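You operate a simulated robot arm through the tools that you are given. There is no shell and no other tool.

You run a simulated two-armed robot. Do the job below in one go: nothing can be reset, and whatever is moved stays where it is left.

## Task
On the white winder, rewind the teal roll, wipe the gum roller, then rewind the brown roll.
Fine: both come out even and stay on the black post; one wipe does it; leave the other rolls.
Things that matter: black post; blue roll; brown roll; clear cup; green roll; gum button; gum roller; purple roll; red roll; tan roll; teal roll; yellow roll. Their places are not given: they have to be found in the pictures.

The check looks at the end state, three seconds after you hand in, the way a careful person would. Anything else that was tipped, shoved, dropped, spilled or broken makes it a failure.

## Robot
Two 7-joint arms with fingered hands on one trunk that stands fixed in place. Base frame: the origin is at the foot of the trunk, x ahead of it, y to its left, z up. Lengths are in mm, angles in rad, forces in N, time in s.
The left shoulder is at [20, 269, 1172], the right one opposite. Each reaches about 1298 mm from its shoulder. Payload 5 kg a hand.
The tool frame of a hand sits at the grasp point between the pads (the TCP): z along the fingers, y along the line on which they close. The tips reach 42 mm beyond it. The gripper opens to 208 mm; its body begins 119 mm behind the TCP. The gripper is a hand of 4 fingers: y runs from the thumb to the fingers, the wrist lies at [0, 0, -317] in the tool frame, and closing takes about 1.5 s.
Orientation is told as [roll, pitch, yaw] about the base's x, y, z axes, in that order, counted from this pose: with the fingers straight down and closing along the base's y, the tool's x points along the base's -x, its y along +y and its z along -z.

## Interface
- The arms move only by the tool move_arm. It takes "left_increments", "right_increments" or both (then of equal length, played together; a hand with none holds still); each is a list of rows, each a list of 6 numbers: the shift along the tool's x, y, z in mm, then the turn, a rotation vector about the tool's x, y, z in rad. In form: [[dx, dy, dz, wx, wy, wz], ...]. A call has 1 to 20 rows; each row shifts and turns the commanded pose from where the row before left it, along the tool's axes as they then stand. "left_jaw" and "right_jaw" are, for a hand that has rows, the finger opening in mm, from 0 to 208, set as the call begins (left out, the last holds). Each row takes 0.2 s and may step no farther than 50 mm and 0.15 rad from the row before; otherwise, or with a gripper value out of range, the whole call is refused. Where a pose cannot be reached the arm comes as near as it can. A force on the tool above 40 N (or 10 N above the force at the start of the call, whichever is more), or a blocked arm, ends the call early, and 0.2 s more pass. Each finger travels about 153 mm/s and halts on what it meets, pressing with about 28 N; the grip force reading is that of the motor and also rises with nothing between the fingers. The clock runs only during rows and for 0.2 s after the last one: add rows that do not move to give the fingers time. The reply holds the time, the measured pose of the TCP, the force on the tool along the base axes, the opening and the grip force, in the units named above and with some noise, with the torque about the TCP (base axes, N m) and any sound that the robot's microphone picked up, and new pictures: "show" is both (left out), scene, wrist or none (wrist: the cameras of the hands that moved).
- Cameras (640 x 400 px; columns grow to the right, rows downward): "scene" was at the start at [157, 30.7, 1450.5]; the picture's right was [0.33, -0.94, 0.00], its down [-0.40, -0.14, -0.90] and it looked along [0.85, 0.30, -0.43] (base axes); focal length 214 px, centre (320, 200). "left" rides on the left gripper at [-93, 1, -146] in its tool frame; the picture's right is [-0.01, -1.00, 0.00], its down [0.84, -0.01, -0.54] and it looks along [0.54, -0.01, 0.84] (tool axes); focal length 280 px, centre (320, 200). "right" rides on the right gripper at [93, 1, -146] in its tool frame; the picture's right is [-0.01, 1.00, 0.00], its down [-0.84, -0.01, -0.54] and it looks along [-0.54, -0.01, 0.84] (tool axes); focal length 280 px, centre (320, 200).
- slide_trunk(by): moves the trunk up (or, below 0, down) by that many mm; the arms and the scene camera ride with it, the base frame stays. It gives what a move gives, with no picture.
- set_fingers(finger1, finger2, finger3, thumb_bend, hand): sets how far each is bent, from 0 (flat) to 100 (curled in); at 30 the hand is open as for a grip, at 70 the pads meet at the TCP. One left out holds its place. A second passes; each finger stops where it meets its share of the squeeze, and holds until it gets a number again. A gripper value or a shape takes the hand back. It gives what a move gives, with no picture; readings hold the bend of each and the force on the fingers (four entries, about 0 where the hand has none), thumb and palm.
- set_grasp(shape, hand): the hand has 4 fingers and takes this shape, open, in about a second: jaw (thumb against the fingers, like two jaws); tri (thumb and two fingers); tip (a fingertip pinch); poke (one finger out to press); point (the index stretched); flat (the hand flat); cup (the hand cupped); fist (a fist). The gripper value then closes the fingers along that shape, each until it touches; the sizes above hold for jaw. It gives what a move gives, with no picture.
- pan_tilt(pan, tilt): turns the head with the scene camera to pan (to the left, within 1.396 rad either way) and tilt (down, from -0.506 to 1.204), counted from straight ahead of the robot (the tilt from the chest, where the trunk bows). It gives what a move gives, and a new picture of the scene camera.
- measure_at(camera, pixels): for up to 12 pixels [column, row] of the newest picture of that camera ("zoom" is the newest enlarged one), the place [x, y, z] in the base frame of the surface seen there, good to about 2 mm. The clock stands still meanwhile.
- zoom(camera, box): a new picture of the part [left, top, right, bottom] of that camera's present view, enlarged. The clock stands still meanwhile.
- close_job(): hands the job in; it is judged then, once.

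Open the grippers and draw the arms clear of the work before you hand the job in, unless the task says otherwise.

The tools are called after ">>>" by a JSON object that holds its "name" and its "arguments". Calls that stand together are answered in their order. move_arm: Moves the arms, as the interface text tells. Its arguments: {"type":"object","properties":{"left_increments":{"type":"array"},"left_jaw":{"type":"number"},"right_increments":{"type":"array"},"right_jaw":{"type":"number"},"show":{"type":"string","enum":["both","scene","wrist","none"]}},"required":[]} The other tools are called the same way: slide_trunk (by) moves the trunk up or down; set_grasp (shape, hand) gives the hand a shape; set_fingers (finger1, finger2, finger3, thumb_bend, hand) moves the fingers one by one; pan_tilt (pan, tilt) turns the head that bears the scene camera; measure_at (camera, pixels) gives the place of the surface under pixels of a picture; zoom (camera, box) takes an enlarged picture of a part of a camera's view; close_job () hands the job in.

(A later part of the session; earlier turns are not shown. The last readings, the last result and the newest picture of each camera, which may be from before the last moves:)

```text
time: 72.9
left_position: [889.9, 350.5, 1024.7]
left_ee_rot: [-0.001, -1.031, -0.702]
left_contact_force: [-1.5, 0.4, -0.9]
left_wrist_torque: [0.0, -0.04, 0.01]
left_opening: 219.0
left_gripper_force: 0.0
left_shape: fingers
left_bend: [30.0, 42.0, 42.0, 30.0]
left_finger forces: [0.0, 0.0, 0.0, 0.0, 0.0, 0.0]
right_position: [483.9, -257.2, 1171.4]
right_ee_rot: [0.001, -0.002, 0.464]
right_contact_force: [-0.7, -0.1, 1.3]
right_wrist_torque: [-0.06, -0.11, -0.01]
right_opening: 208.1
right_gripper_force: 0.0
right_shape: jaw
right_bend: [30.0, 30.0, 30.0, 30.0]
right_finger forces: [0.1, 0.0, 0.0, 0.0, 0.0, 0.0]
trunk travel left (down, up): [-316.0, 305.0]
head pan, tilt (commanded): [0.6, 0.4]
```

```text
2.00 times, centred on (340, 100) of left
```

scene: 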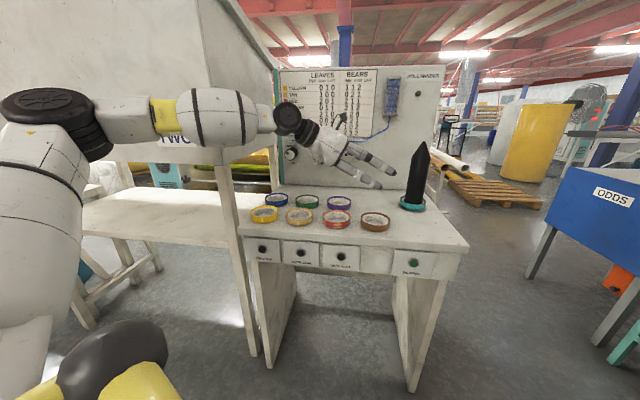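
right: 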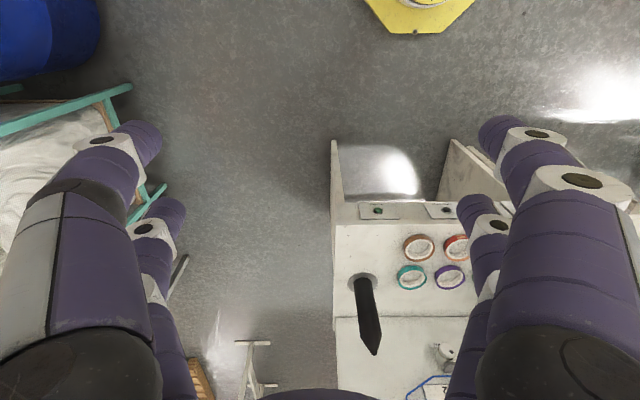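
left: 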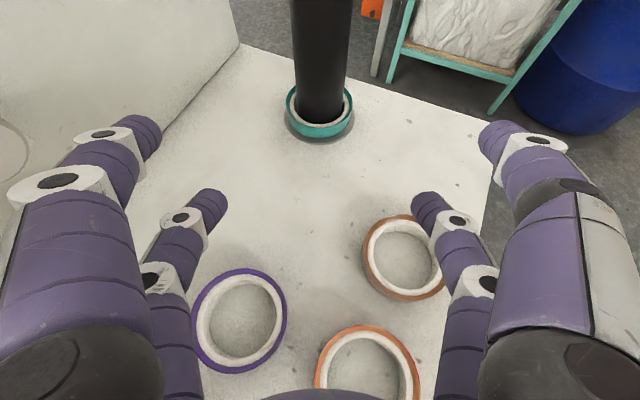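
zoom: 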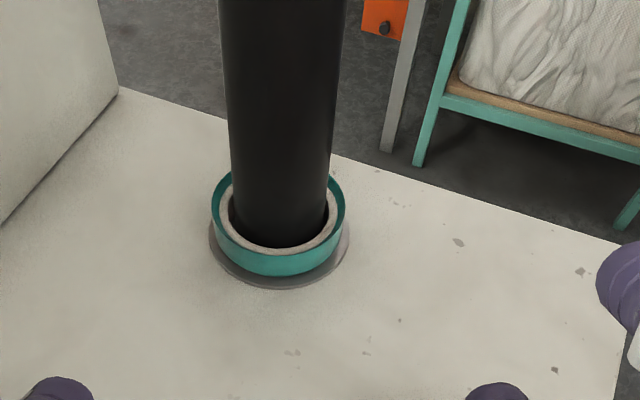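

Teal is around the post and the left hand is clear at (890, 350, 1025). Now I shape the right hand for pressing and look at it.

>>> {"name": "set_grasp", "arguments": {"shape": "poke", "hand": "right"}}

>>> {"name": "move_arm", "arguments": {"right_increments": [[0, 0, 0, 0, 0, 0]], "show": "wrist"}}

>>> {"name": "pan_tilt", "arguments": {"pan": -0.3, "tilt": 0.5}}

```text
time: 73.8
left_position: [891.0, 351.9, 1024.6]
left_ee_rot: [-0.002, -1.03, -0.701]
left_contact_force: [0.4, 0.0, -0.6]
left_wrist_torque: [-0.01, -0.01, -0.02]
left_opening: 218.5
left_gripper_force: 0.1
left_shape: fingers
left_bend: [30.0, 42.0, 42.0, 30.0]
left_finger forces: [0.0, 0.0, 0.0, 0.0, 0.0, 0.0]
right_position: [484.7, -257.7, 1171.6]
right_ee_rot: [0.0, 0.001, 0.461]
right_contact_force: [0.4, -0.7, -0.6]
right_wrist_torque: [0.03, -0.01, 0.01]
right_opening: 0.0
right_gripper_force: 0.0
right_shape: poke
right_bend: [100.0, 100.0, 100.0, 33.0]
right_finger forces: [0.0, 0.0, 0.0, 0.0, 0.0, 0.1]
trunk travel left (down, up): [-316.0, 305.0]
head pan, tilt (commanded): [0.6, 0.4]
```

```text
time: 74.2
left_position: [890.9, 351.4, 1024.5]
left_ee_rot: [-0.003, -1.029, -0.702]
left_contact_force: [-0.1, -0.7, -0.7]
left_wrist_torque: [0.01, -0.01, 0.01]
left_opening: 219.0
left_gripper_force: 0.1
left_shape: fingers
left_bend: [30.0, 42.0, 42.0, 30.0]
left_finger forces: [0.0, 0.0, 0.0, 0.0, 0.1, 0.0]
right_position: [483.9, -258.5, 1172.1]
right_ee_rot: [0.0, 0.0, 0.458]
right_contact_force: [0.0, 0.2, 0.7]
right_wrist_torque: [-0.01, -0.02, 0.0]
right_opening: 0.0
right_gripper_force: 0.0
right_shape: poke
right_bend: [100.0, 100.0, 100.0, 33.0]
right_finger forces: [0.0, 0.0, 0.1, 0.0, 0.1, 0.0]
trunk travel left (down, up): [-316.0, 305.0]
head pan, tilt (commanded): [0.6, 0.4]
```

right: 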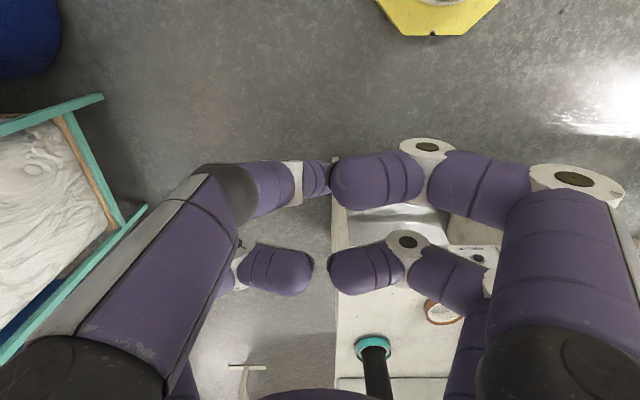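

```text
time: 75.4
left_position: [890.5, 351.6, 1023.7]
left_ee_rot: [-0.002, -1.029, -0.701]
left_contact_force: [0.9, -0.1, -0.3]
left_wrist_torque: [0.03, 0.03, 0.0]
left_opening: 218.9
left_gripper_force: 0.1
left_shape: fingers
left_bend: [30.0, 42.0, 42.0, 30.0]
left_finger forces: [0.1, 0.1, 0.0, 0.1, 0.0, 0.0]
right_position: [485.6, -258.2, 1171.4]
right_ee_rot: [0.0, 0.001, 0.461]
right_contact_force: [0.8, 0.8, 1.4]
right_wrist_torque: [-0.01, -0.01, 0.01]
right_opening: 0.2
right_gripper_force: 0.1
right_shape: poke
right_bend: [100.0, 100.0, 100.0, 33.0]
right_finger forces: [0.1, 0.1, 0.0, 0.0, 0.0, 0.0]
trunk travel left (down, up): [-316.0, 305.0]
head pan, tilt (commanded): [-0.3, 0.499]
```

scene: 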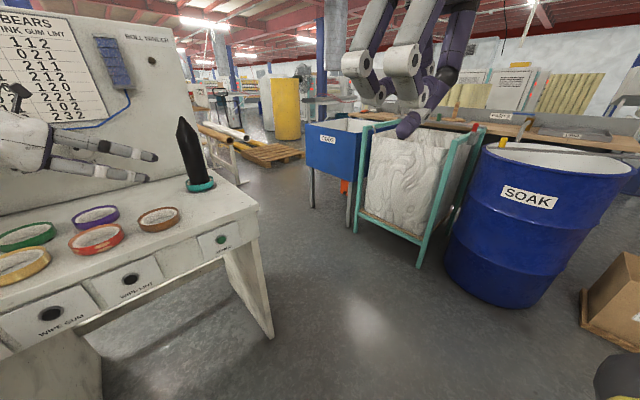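

In "poke" all digits look curled with tips meeting around (325,178) in the right picture. I try "point", which should stretch one finger.

>>> {"name": "set_grasp", "arguments": {"shape": "point", "hand": "right"}}

>>> {"name": "move_arm", "arguments": {"right_increments": [[0, 0, 0, 0, 0, 0]]}}

>>> {"name": "zoom", "arguments": {"camera": "scene", "box": [320, 0, 500, 150]}}

```text
time: 76.3
left_position: [891.1, 351.3, 1024.4]
left_ee_rot: [-0.003, -1.028, -0.703]
left_contact_force: [-0.5, 0.1, 0.2]
left_wrist_torque: [-0.01, -0.02, 0.02]
left_opening: 218.7
left_gripper_force: 0.0
left_shape: fingers
left_bend: [30.0, 42.0, 42.0, 30.0]
left_finger forces: [0.0, 0.0, 0.0, 0.0, 0.0, 0.0]
right_position: [485.0, -258.0, 1170.6]
right_ee_rot: [0.001, 0.0, 0.461]
right_contact_force: [-0.1, -0.6, 0.5]
right_wrist_torque: [-0.03, -0.02, -0.03]
right_opening: 201.7
right_gripper_force: 0.0
right_shape: point
right_bend: [70.0, 100.0, 100.0, 32.0]
right_finger forces: [0.0, 0.1, 0.1, 0.0, 0.0, 0.0]
trunk travel left (down, up): [-316.0, 305.0]
head pan, tilt (commanded): [-0.3, 0.499]
```

```text
time: 76.7
left_position: [890.7, 351.7, 1024.1]
left_ee_rot: [-0.003, -1.029, -0.7]
left_contact_force: [0.9, 0.6, 0.7]
left_wrist_torque: [0.0, -0.02, -0.03]
left_opening: 218.7
left_gripper_force: 0.2
left_shape: fingers
left_bend: [30.0, 42.0, 42.0, 30.0]
left_finger forces: [0.0, 0.0, 0.1, 0.0, 0.1, 0.1]
right_position: [484.8, -258.1, 1172.0]
right_ee_rot: [-0.001, 0.0, 0.462]
right_contact_force: [0.7, -0.1, -0.1]
right_wrist_torque: [-0.04, -0.01, -0.01]
right_opening: 201.6
right_gripper_force: 0.2
right_shape: point
right_bend: [70.0, 100.0, 100.0, 32.0]
right_finger forces: [0.1, 0.0, 0.0, 0.0, 0.0, 0.0]
trunk travel left (down, up): [-316.0, 305.0]
head pan, tilt (commanded): [-0.3, 0.499]
```

scene: 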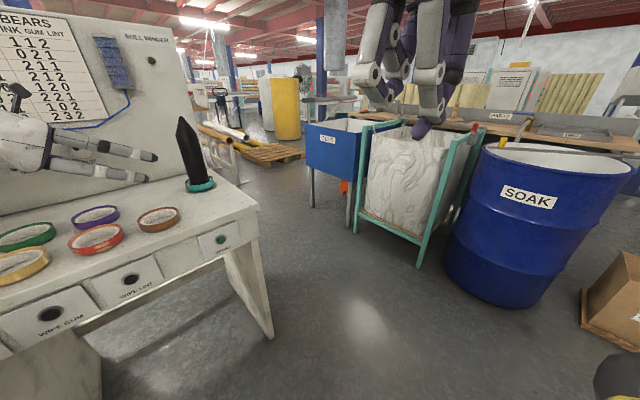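
right: 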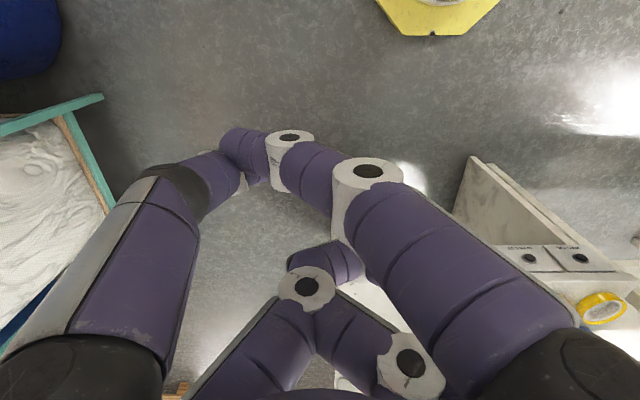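

```text
2.67 times, centred on (410, 75) of scene
```

zoom: 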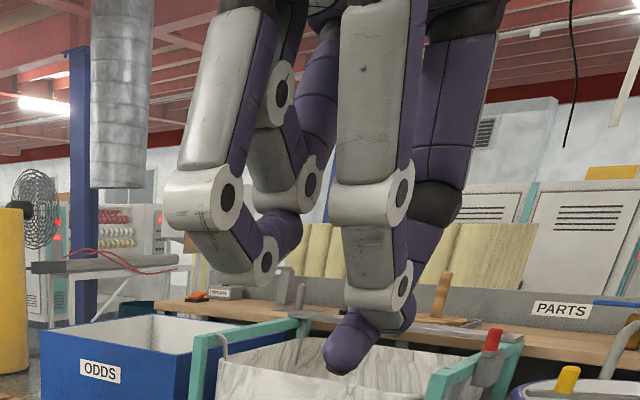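

"point" crosses the index over the palm, which is awkward. Instead I'll use finger1 nearly straight (40) with the other digits curled (100), and move the right hand forward to a clear spot.

>>> {"name": "set_grasp", "arguments": {"shape": "jaw", "hand": "right"}}

>>> {"name": "set_fingers", "arguments": {"hand": "right", "finger1": 40, "finger2": 100, "finger3": 100, "thumb_bend": 100}}

>>> {"name": "move_arm", "arguments": {"right_increments": [[-40.1, 11.7, 10.1, 0, 0, 0], [-40.1, 11.7, 10.1, 0, 0, 0], [-40.1, 11.7, 10.1, 0, 0, 0], [-40.1, 11.7, 10.1, 0, 0, 0], [-40.1, 11.7, 10.1, 0, 0, 0], [-40.1, 11.7, 10.1, 0, 0, 0], [-40.1, 11.7, 10.1, 0, 0, 0]], "show": "wrist"}}

```text
time: 77.6
left_position: [891.4, 351.6, 1024.8]
left_ee_rot: [-0.002, -1.029, -0.702]
left_contact_force: [-0.1, 0.6, 0.6]
left_wrist_torque: [-0.02, -0.03, -0.04]
left_opening: 218.5
left_gripper_force: 0.1
left_shape: fingers
left_bend: [30.0, 42.0, 42.0, 30.0]
left_finger forces: [0.0, 0.0, 0.0, 0.1, 0.0, 0.0]
right_position: [485.4, -257.4, 1171.9]
right_ee_rot: [-0.001, 0.001, 0.46]
right_contact_force: [-0.6, -0.8, 0.8]
right_wrist_torque: [0.01, -0.01, 0.0]
right_opening: 208.1
right_gripper_force: 0.1
right_shape: jaw
right_bend: [30.0, 30.0, 30.0, 30.0]
right_finger forces: [0.0, 0.0, 0.1, 0.0, 0.0, 0.0]
trunk travel left (down, up): [-316.0, 305.0]
head pan, tilt (commanded): [-0.3, 0.499]
```

```text
time: 78.6
left_position: [889.1, 350.9, 1025.1]
left_ee_rot: [-0.001, -1.03, -0.701]
left_contact_force: [0.8, 1.1, 0.3]
left_wrist_torque: [0.01, -0.02, 0.0]
left_opening: 218.4
left_gripper_force: 0.2
left_shape: fingers
left_bend: [30.0, 42.0, 42.0, 30.0]
left_finger forces: [0.0, 0.1, 0.0, 0.0, 0.0, 0.0]
right_position: [485.1, -257.3, 1173.0]
right_ee_rot: [0.001, -0.002, 0.461]
right_contact_force: [0.2, 0.1, 0.0]
right_wrist_torque: [0.02, -0.04, 0.02]
right_opening: 70.4
right_gripper_force: 0.0
right_shape: fingers
right_bend: [40.0, 72.0, 72.0, 100.0]
right_finger forces: [0.0, 0.1, 0.0, 0.0, 0.0, 0.0]
trunk travel left (down, up): [-316.0, 305.0]
head pan, tilt (commanded): [-0.3, 0.499]
```

```text
time: 80.2
left_position: [891.3, 352.6, 1023.6]
left_ee_rot: [-0.005, -1.026, -0.699]
left_contact_force: [0.6, 1.2, -1.9]
left_wrist_torque: [-0.22, -0.14, -0.14]
left_opening: 218.3
left_gripper_force: 0.0
left_shape: fingers
left_bend: [30.0, 42.0, 42.0, 30.0]
left_finger forces: [0.1, 0.0, 0.1, 0.0, 0.0, 0.1]
right_position: [700.3, -58.0, 1100.6]
right_ee_rot: [0.001, 0.0, 0.46]
right_contact_force: [-0.6, -0.5, 0.6]
right_wrist_torque: [-0.01, 0.0, 0.0]
right_opening: 70.5
right_gripper_force: 0.1
right_shape: fingers
right_bend: [40.0, 72.0, 72.0, 100.0]
right_finger forces: [0.0, 0.0, 0.0, 0.0, 0.1, 0.0]
trunk travel left (down, up): [-316.0, 305.0]
head pan, tilt (commanded): [-0.3, 0.499]
```

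right: 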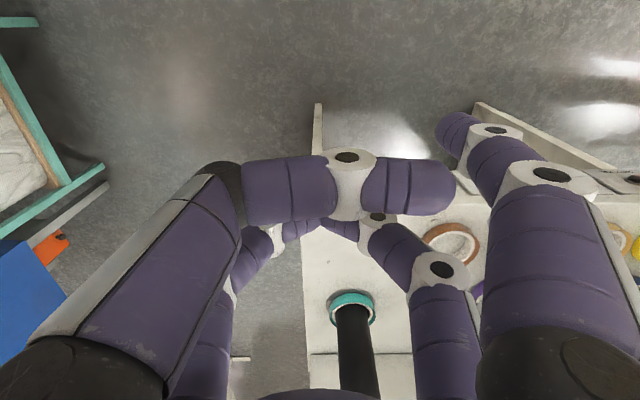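

Finger1's tip is at (452,122) and the other digits meet near the middle. I measure how far finger1's tip leads the others.

>>> {"name": "measure_at", "arguments": {"camera": "right", "pixels": [[447, 118], [455, 122], [440, 128], [465, 135], [452, 185], [430, 165], [350, 155], [345, 228], [300, 228], [270, 165], [490, 130], [405, 165]]}}

```text
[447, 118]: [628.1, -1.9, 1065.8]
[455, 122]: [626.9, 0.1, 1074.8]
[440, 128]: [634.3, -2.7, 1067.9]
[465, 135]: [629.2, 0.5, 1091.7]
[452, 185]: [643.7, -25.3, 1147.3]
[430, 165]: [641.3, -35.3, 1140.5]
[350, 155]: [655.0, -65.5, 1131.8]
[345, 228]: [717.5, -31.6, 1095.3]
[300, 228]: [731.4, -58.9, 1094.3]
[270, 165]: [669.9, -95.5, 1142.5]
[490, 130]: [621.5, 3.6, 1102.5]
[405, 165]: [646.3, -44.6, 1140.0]
```

Finger1 leads the other digits by over 30 mm. I tilt the right hand to horizontal (pointing along the bench's depth) while lifting the left hand 200 mm so the trunk can be lowered later.

>>> {"name": "move_arm", "arguments": {"right_increments": [[0, 0, 0, 0, -0.1428, 0], [0, 0, 0, 0, -0.1428, 0], [0, 0, 0, 0, -0.1428, 0], [0, 0, 0, 0, -0.1428, 0], [0, 0, 0, 0, -0.1428, 0], [0, 0, 0, 0, -0.1428, 0], [0, 0, 0, 0, -0.1428, 0], [0, 0, 0, 0, -0.1428, 0], [0, 0, 0, 0, -0.1428, 0], [0, 0, 0, 0, -0.1428, 0], [0, 0, 0, 0, -0.1428, 0]], "left_increments": [[-34.3, 0, -20.6, 0, 0, 0], [-34.3, 0, -20.6, 0, 0, 0], [-34.3, 0, -20.6, 0, 0, 0], [-34.3, 0, -20.6, 0, 0, 0], [-34.3, 0, -20.6, 0, 0, 0], [0, 0, 0, 0, 0, 0], [0, 0, 0, 0, 0, 0], [0, 0, 0, 0, 0, 0], [0, 0, 0, 0, 0, 0], [0, 0, 0, 0, 0, 0], [0, 0, 0, 0, 0, 0]]}}

```text
time: 82.6
left_position: [893.1, 350.5, 1222.8]
left_ee_rot: [-0.003, -1.029, -0.701]
left_contact_force: [0.3, 0.0, -1.5]
left_wrist_torque: [-0.06, -0.04, -0.08]
left_opening: 218.7
left_gripper_force: 0.0
left_shape: fingers
left_bend: [30.0, 42.0, 42.0, 30.0]
left_finger forces: [0.1, 0.0, 0.1, 0.0, 0.0, 0.0]
right_position: [700.3, -60.5, 1102.7]
right_ee_rot: [2.371, -1.568, -1.909]
right_contact_force: [-0.1, -0.5, 2.1]
right_wrist_torque: [-0.08, 0.15, 0.1]
right_opening: 70.3
right_gripper_force: 0.0
right_shape: fingers
right_bend: [40.0, 72.0, 72.0, 100.0]
right_finger forces: [0.0, 0.1, 0.0, 0.1, 0.0, 0.1]
trunk travel left (down, up): [-316.0, 305.0]
head pan, tilt (commanded): [-0.3, 0.499]
```

scene: 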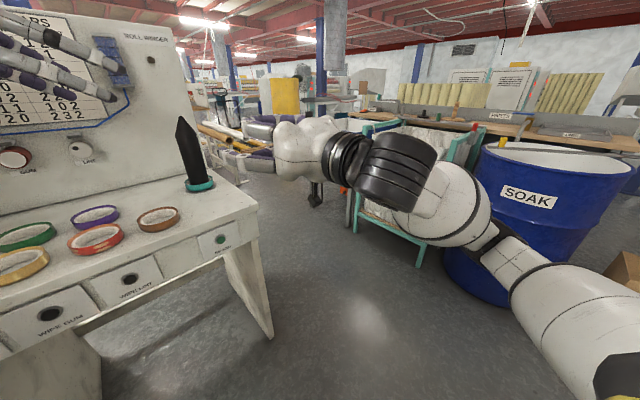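
right: 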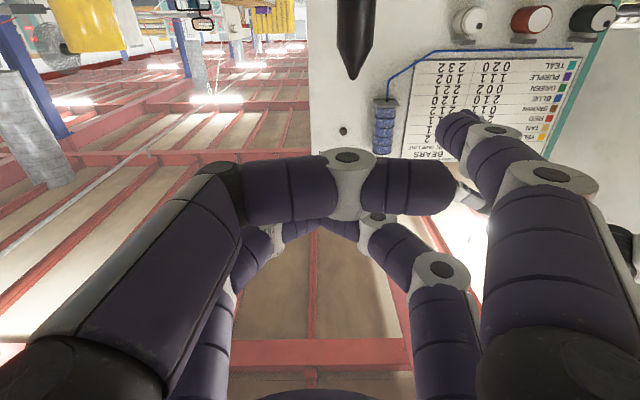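
left: 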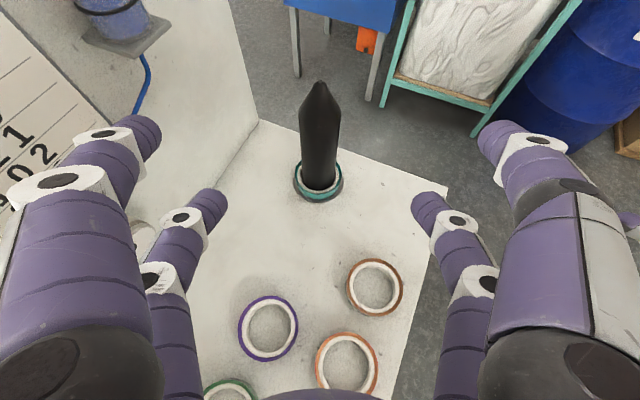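

The right hand is level. I zoom on the REWIND button and measure its face precisely before lowering the trunk.

>>> {"name": "zoom", "arguments": {"camera": "scene", "box": [185, 205, 265, 265]}}

>>> {"name": "measure_at", "arguments": {"camera": "zoom", "pixels": [[285, 260], [275, 260], [290, 250], [280, 275], [320, 260], [240, 290], [350, 200], [150, 300], [280, 240], [295, 262], [300, 230], [260, 275]]}}

```text
6.67 times, centred on (225, 235) of scene
```

zoom: 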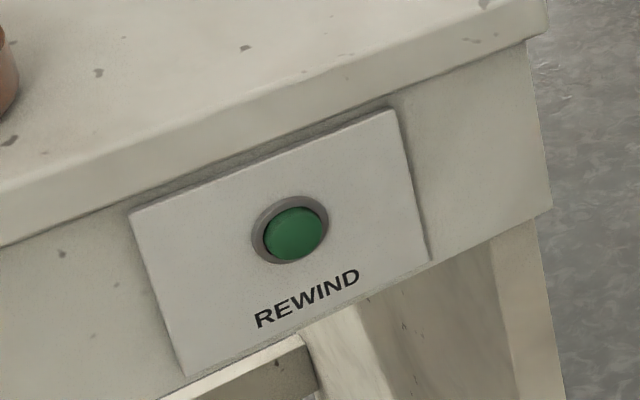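

```text
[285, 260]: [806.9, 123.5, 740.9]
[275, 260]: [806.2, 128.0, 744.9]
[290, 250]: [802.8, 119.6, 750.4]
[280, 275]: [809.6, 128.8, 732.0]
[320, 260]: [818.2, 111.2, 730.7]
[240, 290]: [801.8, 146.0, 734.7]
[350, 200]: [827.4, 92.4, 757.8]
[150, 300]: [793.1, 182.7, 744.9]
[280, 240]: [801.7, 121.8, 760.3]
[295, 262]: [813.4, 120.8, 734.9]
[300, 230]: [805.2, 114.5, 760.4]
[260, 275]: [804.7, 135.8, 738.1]
```

>>> {"name": "measure_at", "arguments": {"camera": "zoom", "pixels": [[297, 233], [275, 235], [318, 225], [300, 212], [290, 255], [257, 235], [326, 215], [285, 203], [283, 222], [310, 245], [265, 215], [297, 225]]}}

```text
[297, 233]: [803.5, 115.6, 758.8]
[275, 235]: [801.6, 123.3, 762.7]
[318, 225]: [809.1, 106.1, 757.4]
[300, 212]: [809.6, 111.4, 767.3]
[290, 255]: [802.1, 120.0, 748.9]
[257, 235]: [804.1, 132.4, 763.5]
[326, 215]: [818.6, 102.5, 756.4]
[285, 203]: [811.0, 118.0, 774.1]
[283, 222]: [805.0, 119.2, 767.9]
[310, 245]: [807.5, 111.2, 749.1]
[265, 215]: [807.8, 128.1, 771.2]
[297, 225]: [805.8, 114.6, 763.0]
```

The REWIND cap's face centre is about (804, 115, 759). I measure finger1's tip in the new right picture to place it.

>>> {"name": "measure_at", "arguments": {"camera": "right", "pixels": [[446, 118], [456, 114], [440, 125], [450, 128], [470, 120], [462, 135], [480, 150], [500, 130], [437, 121], [460, 112], [475, 112], [448, 140]]}}

>>> {"name": "zoom", "arguments": {"camera": "right", "box": [400, 80, 560, 200]}}

```text
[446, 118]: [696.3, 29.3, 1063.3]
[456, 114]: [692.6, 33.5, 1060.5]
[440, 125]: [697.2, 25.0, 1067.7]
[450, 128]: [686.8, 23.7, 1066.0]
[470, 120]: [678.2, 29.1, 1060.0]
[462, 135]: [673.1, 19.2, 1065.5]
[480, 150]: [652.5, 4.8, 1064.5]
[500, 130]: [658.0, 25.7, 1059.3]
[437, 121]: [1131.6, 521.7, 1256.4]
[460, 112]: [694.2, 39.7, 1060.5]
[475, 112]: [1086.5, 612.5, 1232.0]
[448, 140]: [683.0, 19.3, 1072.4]
```

```text
3.33 times, centred on (480, 140) of right
```

zoom: 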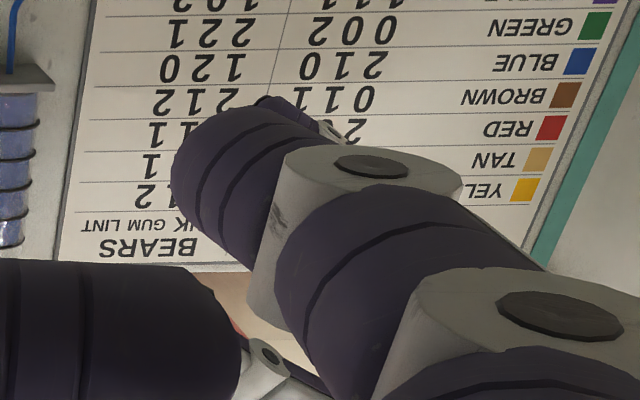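

Finger1's tip sits at about 29 mm below, 84 mm left and 42 mm ahead of the right TCP. I lower the trunk 200 mm (left hand stays high at ~1020), then bring the right hand to a 50 mm standoff from REWIND.

>>> {"name": "slide_trunk", "arguments": {"by": -200}}

>>> {"name": "move_arm", "arguments": {"right_increments": [[28.5, 6.8, 19.9, 0, 0, 0], [28.5, 6.8, 19.9, 0, 0, 0], [28.5, 6.8, 19.9, 0, 0, 0], [28.5, 6.8, 19.9, 0, 0, 0]]}}

```text
time: 84.7
left_position: [891.0, 351.8, 1026.5]
left_ee_rot: [0.0, -1.032, -0.705]
left_contact_force: [-0.4, -0.3, 0.5]
left_wrist_torque: [0.06, 0.04, 0.01]
left_opening: 218.8
left_gripper_force: 0.0
left_shape: fingers
left_bend: [30.0, 42.0, 42.0, 30.0]
left_finger forces: [0.1, 0.1, 0.0, 0.0, 0.0, 0.0]
right_position: [699.1, -59.2, 902.5]
right_ee_rot: [-2.88, -1.568, -2.939]
right_contact_force: [-0.8, -0.1, 0.4]
right_wrist_torque: [-0.06, 0.06, -0.02]
right_opening: 70.4
right_gripper_force: 0.1
right_shape: fingers
right_bend: [40.0, 72.0, 72.0, 100.0]
right_finger forces: [0.0, 0.0, 0.1, 0.0, 0.0, 0.0]
trunk travel left (down, up): [-116.0, 505.0]
head pan, tilt (commanded): [-0.3, 0.499]
```

```text
time: 85.7
left_position: [892.1, 350.3, 1025.7]
left_ee_rot: [-0.001, -1.028, -0.706]
left_contact_force: [1.3, -2.8, -1.6]
left_wrist_torque: [0.06, -0.06, 0.07]
left_opening: 218.9
left_gripper_force: 0.1
left_shape: fingers
left_bend: [30.0, 42.0, 42.0, 30.0]
left_finger forces: [0.0, 0.0, 0.0, 0.0, 0.0, 0.0]
right_position: [755.5, -9.0, 828.4]
right_ee_rot: [-0.017, -1.539, 0.48]
right_contact_force: [0.8, -0.3, 0.0]
right_wrist_torque: [0.05, 0.01, 0.19]
right_opening: 70.0
right_gripper_force: 0.0
right_shape: fingers
right_bend: [40.0, 72.0, 72.0, 100.0]
right_finger forces: [0.1, 0.0, 0.0, 0.1, 0.0, 0.0]
right hand out of reach, approached as far as the arm can: row 3, 4
trunk travel left (down, up): [-116.0, 505.0]
head pan, tilt (commanded): [-0.3, 0.499]
```

scene: 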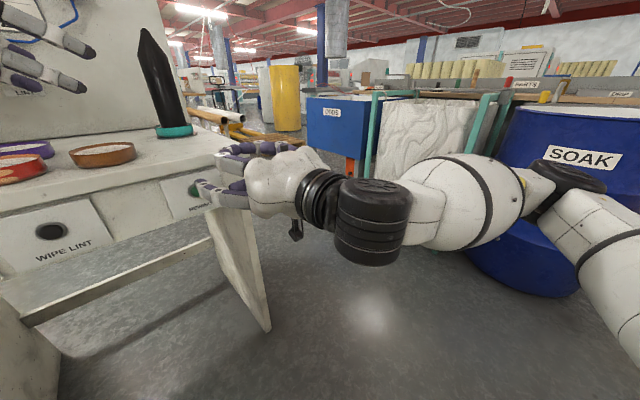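
right: 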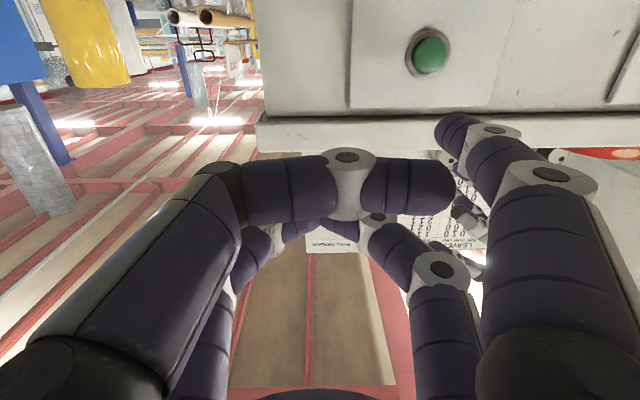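

The right arm stopped 40 mm high, at z=828, just short of the planned height; I use the trunk for the rest, lowering 40 mm (left hand stays above the rolls at ~985).

>>> {"name": "slide_trunk", "arguments": {"by": -40}}

>>> {"name": "move_arm", "arguments": {"right_increments": [[0, 0, 0, 0, 0, 0]]}}

>>> {"name": "zoom", "arguments": {"camera": "right", "box": [380, 40, 560, 180]}}

```text
time: 86.6
left_position: [889.0, 352.0, 987.9]
left_ee_rot: [0.003, -1.032, -0.706]
left_contact_force: [-1.8, 0.2, 0.9]
left_wrist_torque: [0.12, 0.09, 0.09]
left_opening: 218.7
left_gripper_force: 0.0
left_shape: fingers
left_bend: [30.0, 42.0, 42.0, 30.0]
left_finger forces: [0.0, 0.0, 0.1, 0.1, 0.0, 0.0]
right_position: [773.1, -7.2, 748.5]
right_ee_rot: [0.306, -1.482, 0.16]
right_contact_force: [-1.1, 0.0, 0.7]
right_wrist_torque: [-0.09, 0.14, -0.04]
right_opening: 70.1
right_gripper_force: 0.0
right_shape: fingers
right_bend: [40.0, 72.0, 72.0, 100.0]
right_finger forces: [0.0, 0.0, 0.1, 0.0, 0.0, 0.0]
trunk travel left (down, up): [-76.0, 545.0]
head pan, tilt (commanded): [-0.3, 0.499]
```

```text
time: 87.0
left_position: [891.8, 352.1, 984.6]
left_ee_rot: [-0.001, -1.03, -0.704]
left_contact_force: [0.6, -0.3, 0.7]
left_wrist_torque: [0.03, 0.01, 0.0]
left_opening: 218.5
left_gripper_force: 0.1
left_shape: fingers
left_bend: [30.0, 42.0, 42.0, 30.0]
left_finger forces: [0.1, 0.1, 0.0, 0.0, 0.1, 0.0]
right_position: [774.8, -8.3, 745.8]
right_ee_rot: [0.306, -1.477, 0.161]
right_contact_force: [0.2, 0.1, 0.2]
right_wrist_torque: [0.01, 0.02, 0.02]
right_opening: 70.0
right_gripper_force: 0.0
right_shape: fingers
right_bend: [40.0, 72.0, 72.0, 100.0]
right_finger forces: [0.1, 0.0, 0.0, 0.0, 0.0, 0.0]
trunk travel left (down, up): [-76.0, 545.0]
head pan, tilt (commanded): [-0.3, 0.499]
```

scene: 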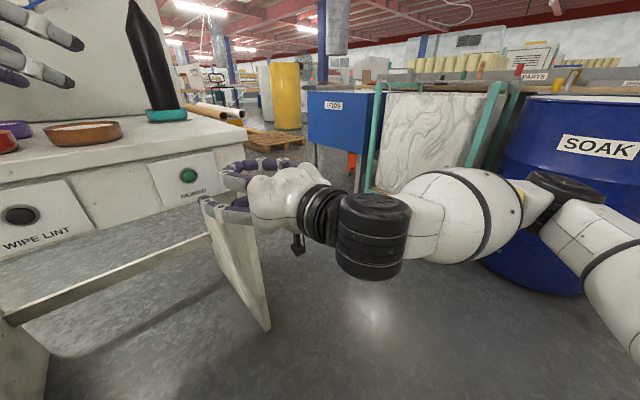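
right: 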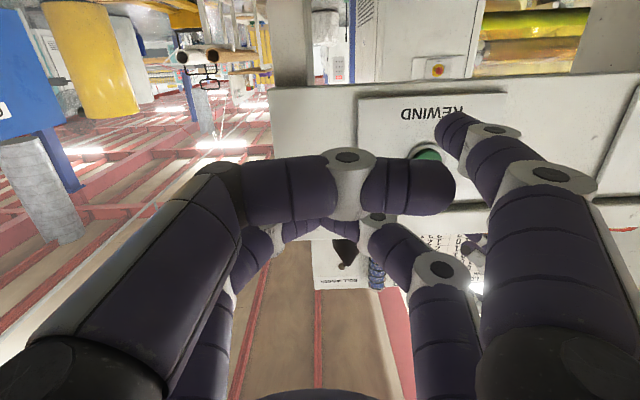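

```text
2.86 times, centred on (470, 110) of right
```

zoom: 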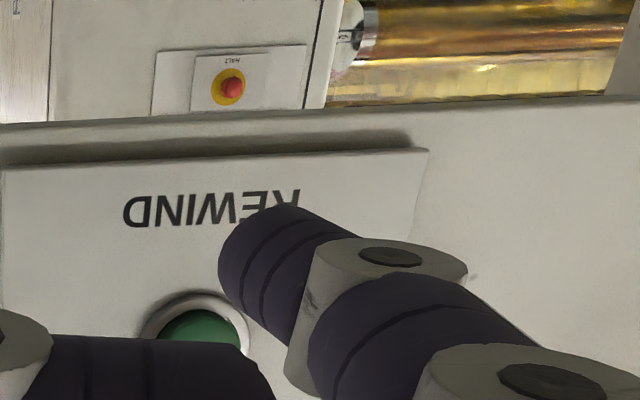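

After the trunk move the hand settled at (775, −8, 746) and finger1's tip is about 43 mm too low and 12 mm too far right of the button (button at (430,155), tip at (450,120), picture upside down). I raise it and shift left.

>>> {"name": "move_arm", "arguments": {"right_increments": [[-21.5, 6.7, -2, 0, 0, 0], [-21.4, 6.8, -1.9, 0, 0, 0], [0, 0, 0, 0, 0, 0]]}}

>>> {"name": "zoom", "arguments": {"camera": "right", "box": [360, 20, 560, 180]}}

```text
time: 87.8
left_position: [891.3, 352.4, 984.5]
left_ee_rot: [0.0, -1.03, -0.7]
left_contact_force: [0.0, 0.1, -0.1]
left_wrist_torque: [0.02, 0.01, -0.03]
left_opening: 219.0
left_gripper_force: 0.0
left_shape: fingers
left_bend: [30.0, 42.0, 42.0, 30.0]
left_finger forces: [0.0, 0.0, 0.0, 0.0, 0.1, 0.0]
right_position: [769.5, 2.5, 788.4]
right_ee_rot: [0.307, -1.477, 0.159]
right_contact_force: [0.1, 0.3, 0.8]
right_wrist_torque: [0.01, -0.01, -0.01]
right_opening: 70.2
right_gripper_force: 0.2
right_shape: fingers
right_bend: [40.0, 72.0, 72.0, 100.0]
right_finger forces: [0.0, 0.0, 0.0, 0.1, 0.1, 0.1]
trunk travel left (down, up): [-76.0, 545.0]
head pan, tilt (commanded): [-0.3, 0.499]
```

scene: 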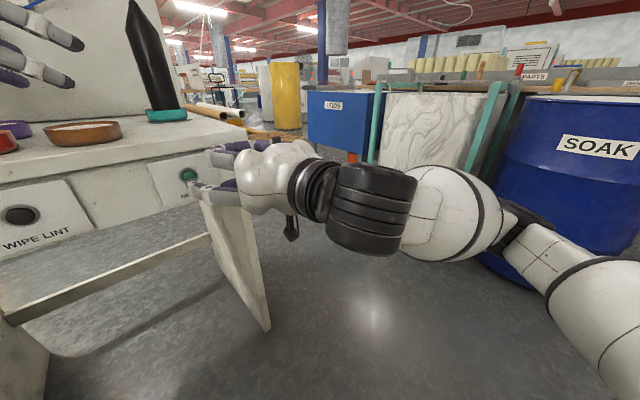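
right: 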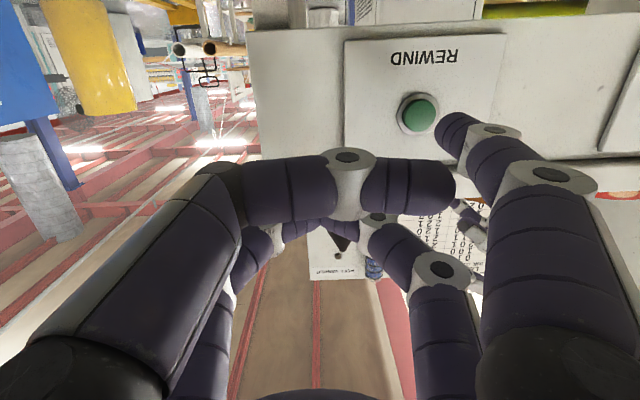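

```text
2.50 times, centred on (460, 100) of right
```

zoom: 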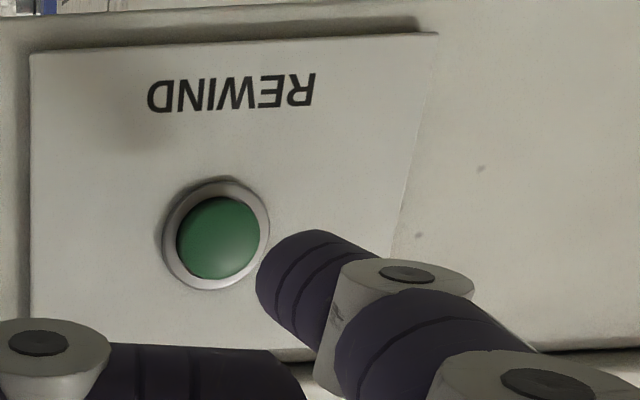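

The button's centre is 42 mm straight ahead of finger1's tip and about 4 mm higher. I raise 4 mm and advance 34 mm, then look.

>>> {"name": "move_arm", "arguments": {"right_increments": [[-4, 0, 0, 0, 0, 0], [0, 0, 17, 0, 0, 0], [0, 0, 17, 0, 0, 0], [0, 0, 0, 0, 0, 0]]}}

>>> {"name": "zoom", "arguments": {"camera": "right", "box": [360, 40, 560, 200]}}

>>> {"name": "zoom", "arguments": {"camera": "scene", "box": [130, 120, 290, 240]}}

```text
time: 88.8
left_position: [891.1, 351.8, 986.0]
left_ee_rot: [-0.003, -1.031, -0.701]
left_contact_force: [0.0, -0.3, -0.6]
left_wrist_torque: [-0.01, -0.03, -0.02]
left_opening: 218.6
left_gripper_force: 0.1
left_shape: fingers
left_bend: [30.0, 42.0, 42.0, 30.0]
left_finger forces: [0.0, 0.0, 0.0, 0.0, 0.0, 0.1]
right_position: [800.0, 18.6, 790.5]
right_ee_rot: [0.302, -1.478, 0.163]
right_contact_force: [-0.5, 0.0, -0.4]
right_wrist_torque: [0.02, -0.02, 0.01]
right_opening: 70.0
right_gripper_force: 0.0
right_shape: fingers
right_bend: [40.0, 72.0, 72.0, 100.0]
right_finger forces: [0.0, 0.0, 0.0, 0.1, 0.0, 0.0]
trunk travel left (down, up): [-76.0, 545.0]
head pan, tilt (commanded): [-0.3, 0.499]
```

scene: 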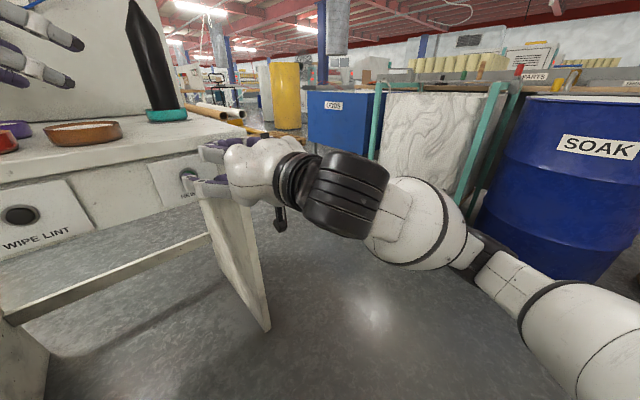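
right: 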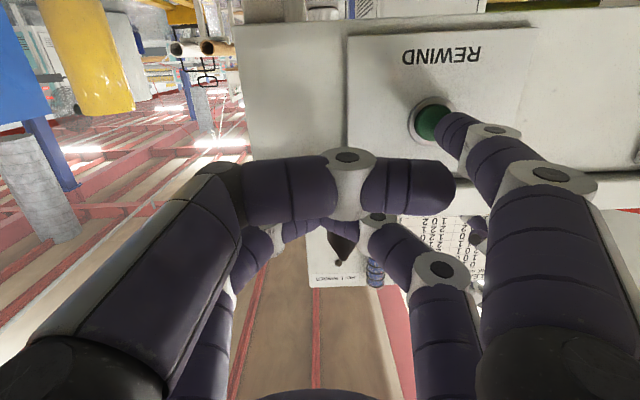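

```text
2.50 times, centred on (460, 120) of right
```

zoom: 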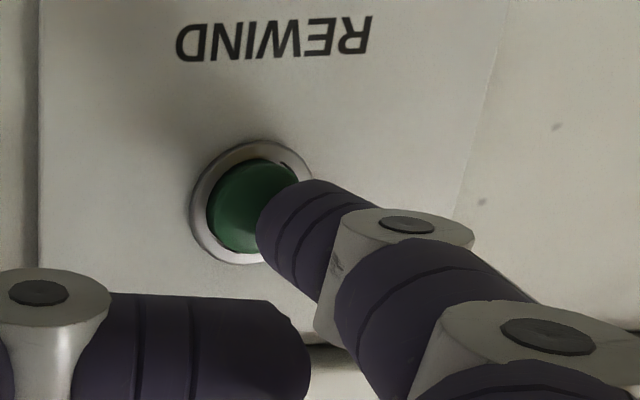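

```text
3.33 times, centred on (210, 180) of scene
```

zoom: 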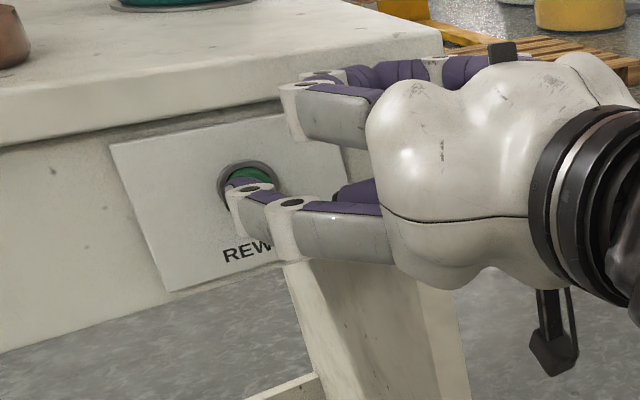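

The tip nearly touches the cap, slightly to its left side. I shift 4 mm along −y and press forward in small steps, watching the force and listening.

>>> {"name": "move_arm", "arguments": {"right_increments": [[-1, -4, 0, 0, 0, 0], [0, 0, 3, 0, 0, 0], [0, 0, 3, 0, 0, 0], [0, 0, 3, 0, 0, 0], [0, 0, 3, 0, 0, 0]]}}

>>> {"name": "zoom", "arguments": {"camera": "right", "box": [360, 40, 560, 200]}}

```text
time: 90.0
left_position: [890.9, 350.6, 985.6]
left_ee_rot: [-0.002, -1.029, -0.705]
left_contact_force: [0.2, 0.4, 0.2]
left_wrist_torque: [0.0, 0.02, 0.0]
left_opening: 218.8
left_gripper_force: 0.0
left_shape: fingers
left_bend: [30.0, 42.0, 42.0, 30.0]
left_finger forces: [0.1, 0.1, 0.1, 0.0, 0.0, 0.0]
right_position: [811.0, 18.6, 790.3]
right_ee_rot: [0.308, -1.478, 0.162]
right_contact_force: [-26.0, -21.6, -1.3]
right_wrist_torque: [-0.64, 0.53, 2.65]
right_opening: 70.1
right_gripper_force: 14.4
right_shape: fingers
right_bend: [39.0, 72.0, 72.0, 100.0]
right_finger forces: [29.3, 0.1, 0.1, 0.0, 0.0, 0.1]
trunk travel left (down, up): [-76.0, 545.0]
head pan, tilt (commanded): [-0.3, 0.499]
heard: click
```

scene: 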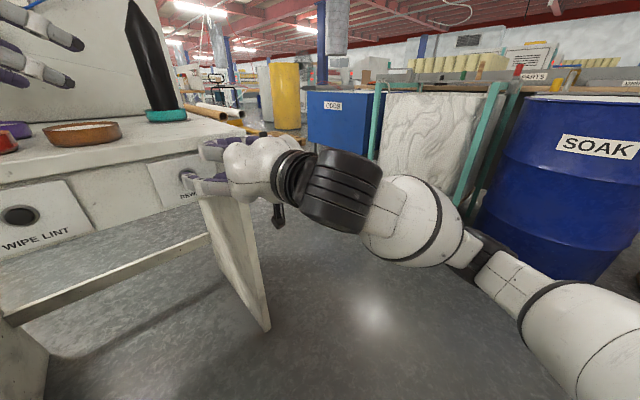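
right: 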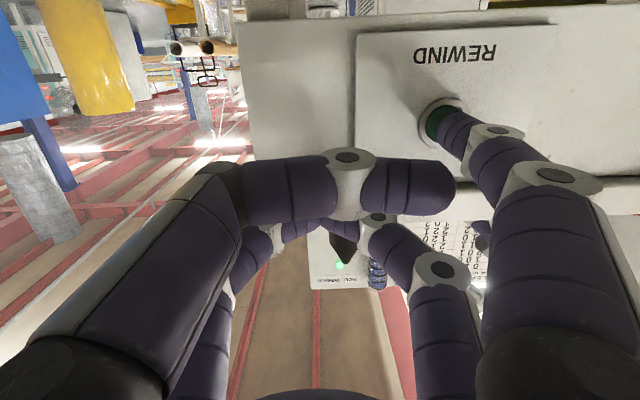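

```text
2.50 times, centred on (460, 120) of right
```

zoom: 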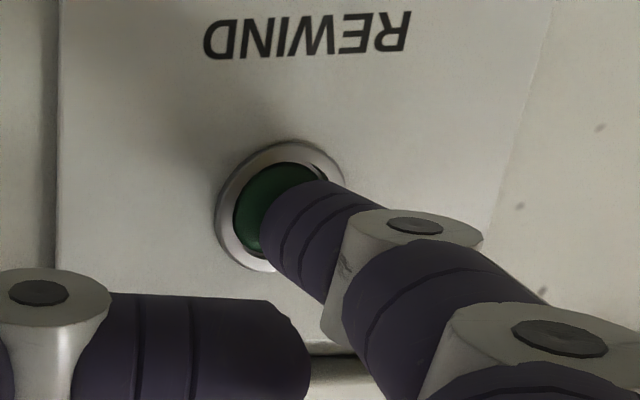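

A click was heard and a green light came on by the "ROLL WINDER" sign (340,265). I back the finger straight off and wait for the rewind to finish.

>>> {"name": "move_arm", "arguments": {"right_increments": [[0, 0, -20, 0, 0, 0], [0, 0, -25, 0, 0, 0], [0, 0, -25, 0, 0, 0], [0, 0, 0, 0, 0, 0], [0, 0, 0, 0, 0, 0], [0, 0, 0, 0, 0, 0]], "show": "none"}}

>>> {"name": "pan_tilt", "arguments": {"pan": 0.35, "tilt": 0.1}}

```text
time: 91.4
left_position: [892.3, 352.1, 983.7]
left_ee_rot: [-0.003, -1.03, -0.703]
left_contact_force: [0.6, -0.8, 0.6]
left_wrist_torque: [0.02, 0.0, -0.01]
left_opening: 218.5
left_gripper_force: 0.0
left_shape: fingers
left_bend: [30.0, 42.0, 42.0, 30.0]
left_finger forces: [0.1, 0.0, 0.1, 0.1, 0.0, 0.0]
right_position: [750.1, -11.5, 795.8]
right_ee_rot: [0.307, -1.478, 0.16]
right_contact_force: [0.5, 0.6, 0.1]
right_wrist_torque: [0.0, 0.01, -0.02]
right_opening: 70.2
right_gripper_force: 0.0
right_shape: fingers
right_bend: [40.0, 72.0, 72.0, 100.0]
right_finger forces: [0.0, 0.0, 0.1, 0.1, 0.0, 0.0]
trunk travel left (down, up): [-76.0, 545.0]
head pan, tilt (commanded): [-0.3, 0.499]
```

```text
time: 92.4
left_position: [891.8, 353.1, 984.1]
left_ee_rot: [-0.001, -1.027, -0.701]
left_contact_force: [0.0, -0.2, 0.3]
left_wrist_torque: [0.0, 0.0, 0.01]
left_opening: 219.0
left_gripper_force: 0.1
left_shape: fingers
left_bend: [30.0, 42.0, 42.0, 30.0]
left_finger forces: [0.0, 0.0, 0.0, 0.0, 0.0, 0.0]
right_position: [750.8, -11.4, 795.6]
right_ee_rot: [0.305, -1.479, 0.161]
right_contact_force: [-0.1, -0.4, 0.5]
right_wrist_torque: [0.01, 0.0, -0.01]
right_opening: 70.3
right_gripper_force: 0.1
right_shape: fingers
right_bend: [40.0, 72.0, 72.0, 100.0]
right_finger forces: [0.0, 0.0, 0.0, 0.0, 0.0, 0.0]
trunk travel left (down, up): [-76.0, 545.0]
head pan, tilt (commanded): [0.351, 0.099]
```

scene: 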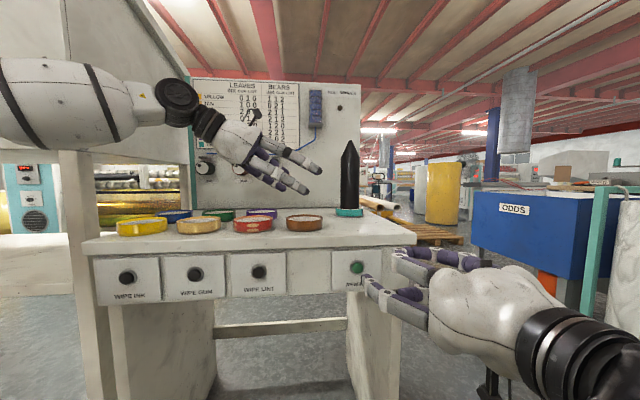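

I zoom on the lamp, the teal roll and the rollers to see the result.

>>> {"name": "zoom", "arguments": {"camera": "scene", "box": [300, 80, 380, 140]}}

>>> {"name": "zoom", "arguments": {"camera": "scene", "box": [310, 180, 390, 240]}}

>>> {"name": "zoom", "arguments": {"camera": "scene", "box": [180, 130, 300, 220]}}

>>> {"name": "zoom", "arguments": {"camera": "left", "box": [180, 0, 500, 200]}}

```text
6.67 times, centred on (340, 110) of scene
```

zoom: 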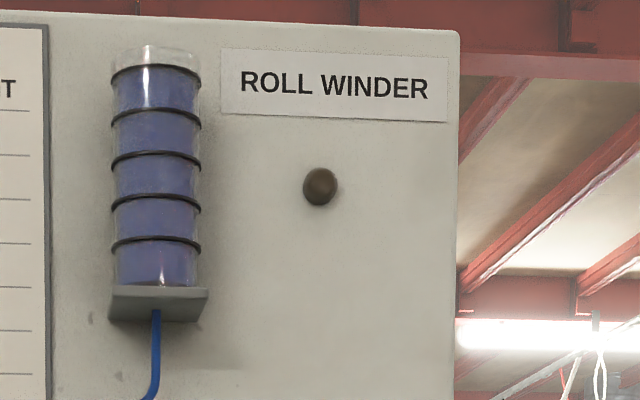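

```text
6.67 times, centred on (350, 210) of scene
```

zoom: 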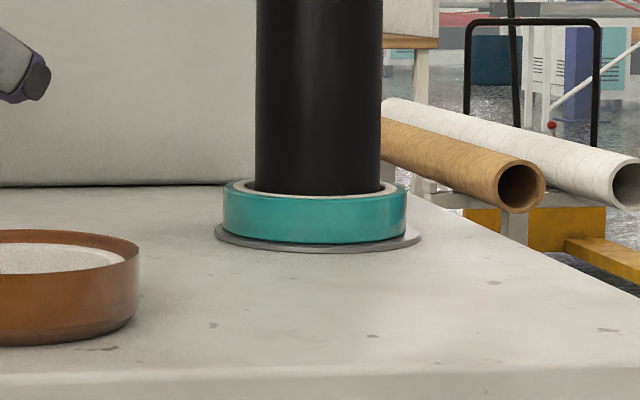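

```text
4.44 times, centred on (240, 175) of scene
```

zoom: 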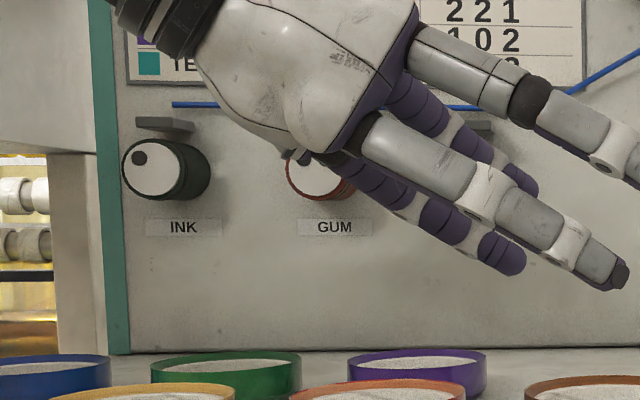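

```text
2.00 times, centred on (340, 100) of left
```

zoom: 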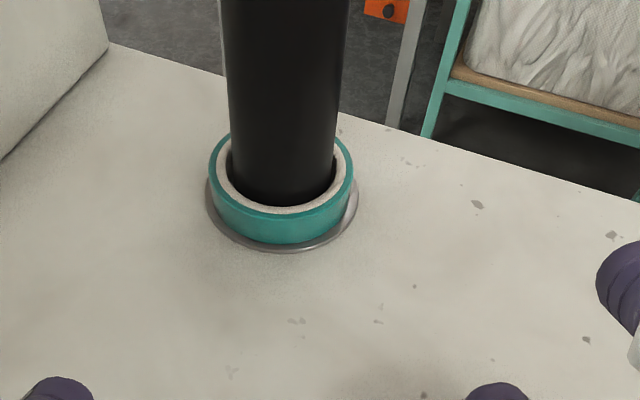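

The lamp is off again and teal looks even, so the rewind finished; the gum roller is hidden behind the left hand. Next is WIPE GUM with the left hand: I raise the trunk 250 mm and start moving the left hand back over the bench front, tilting it upright.

>>> {"name": "slide_trunk", "arguments": {"by": 250}}

>>> {"name": "move_arm", "arguments": {"left_increments": [[21.6, -20.4, -35.9, 0, 0, 0], [21.6, -20.4, -35.9, 0, 0, 0], [21.6, -20.4, -35.9, 0, 0, 0], [21.6, -20.4, -35.9, 0, 0, 0], [21.6, -20.4, -35.9, 0, 0, 0], [21.6, -20.4, -35.9, 0, 0, 0], [0, 0, 0, 0, 0.147, 0], [0, 0, 0, 0, 0.147, 0], [0, 0, 0, 0, 0.147, 0], [0, 0, 0, 0, 0.147, 0], [0, 0, 0, 0, 0.147, 0], [0, 0, 0, 0, 0.147, 0], [0, 0, 0, 0, 0.147, 0]]}}

```text
time: 95.0
left_position: [892.1, 352.2, 1234.3]
left_ee_rot: [-0.003, -1.027, -0.701]
left_contact_force: [1.0, 0.0, 0.0]
left_wrist_torque: [-0.04, 0.01, -0.06]
left_opening: 218.7
left_gripper_force: 0.1
left_shape: fingers
left_bend: [30.0, 42.0, 42.0, 30.0]
left_finger forces: [0.0, 0.0, 0.0, 0.0, 0.0, 0.0]
right_position: [750.8, -12.4, 1044.6]
right_ee_rot: [0.306, -1.477, 0.158]
right_contact_force: [0.7, 0.0, 0.3]
right_wrist_torque: [-0.01, -0.05, 0.02]
right_opening: 69.9
right_gripper_force: 0.1
right_shape: fingers
right_bend: [40.0, 72.0, 72.0, 100.0]
right_finger forces: [0.0, 0.0, 0.0, 0.0, 0.0, 0.0]
trunk travel left (down, up): [-326.0, 295.0]
head pan, tilt (commanded): [0.351, 0.099]
```

```text
time: 97.8
left_position: [621.6, 421.8, 1233.6]
left_ee_rot: [-0.002, 0.003, -0.703]
left_contact_force: [-0.2, 0.3, 0.2]
left_wrist_torque: [0.03, 0.05, 0.03]
left_opening: 218.9
left_gripper_force: 0.1
left_shape: fingers
left_bend: [30.0, 42.0, 42.0, 30.0]
left_finger forces: [0.0, 0.0, 0.1, 0.0, 0.0, 0.0]
right_position: [750.9, -12.2, 1044.0]
right_ee_rot: [0.305, -1.475, 0.159]
right_contact_force: [-0.3, -0.1, -1.3]
right_wrist_torque: [0.04, -0.08, 0.07]
right_opening: 70.0
right_gripper_force: 0.0
right_shape: fingers
right_bend: [40.0, 72.0, 72.0, 100.0]
right_finger forces: [0.0, 0.0, 0.1, 0.1, 0.1, 0.0]
trunk travel left (down, up): [-326.0, 295.0]
head pan, tilt (commanded): [0.351, 0.099]
```

scene: 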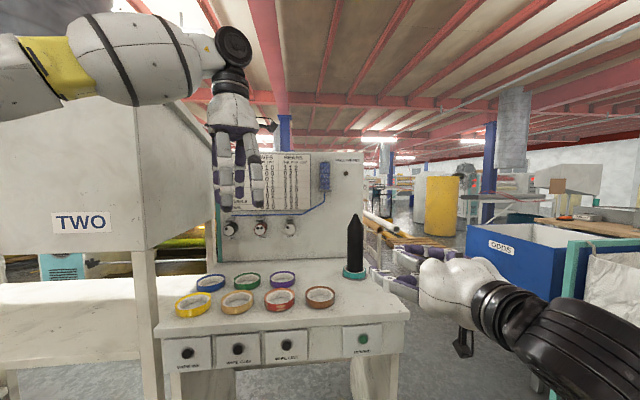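
left: 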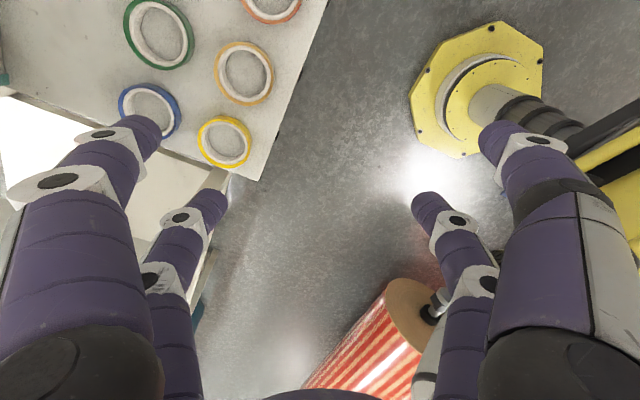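

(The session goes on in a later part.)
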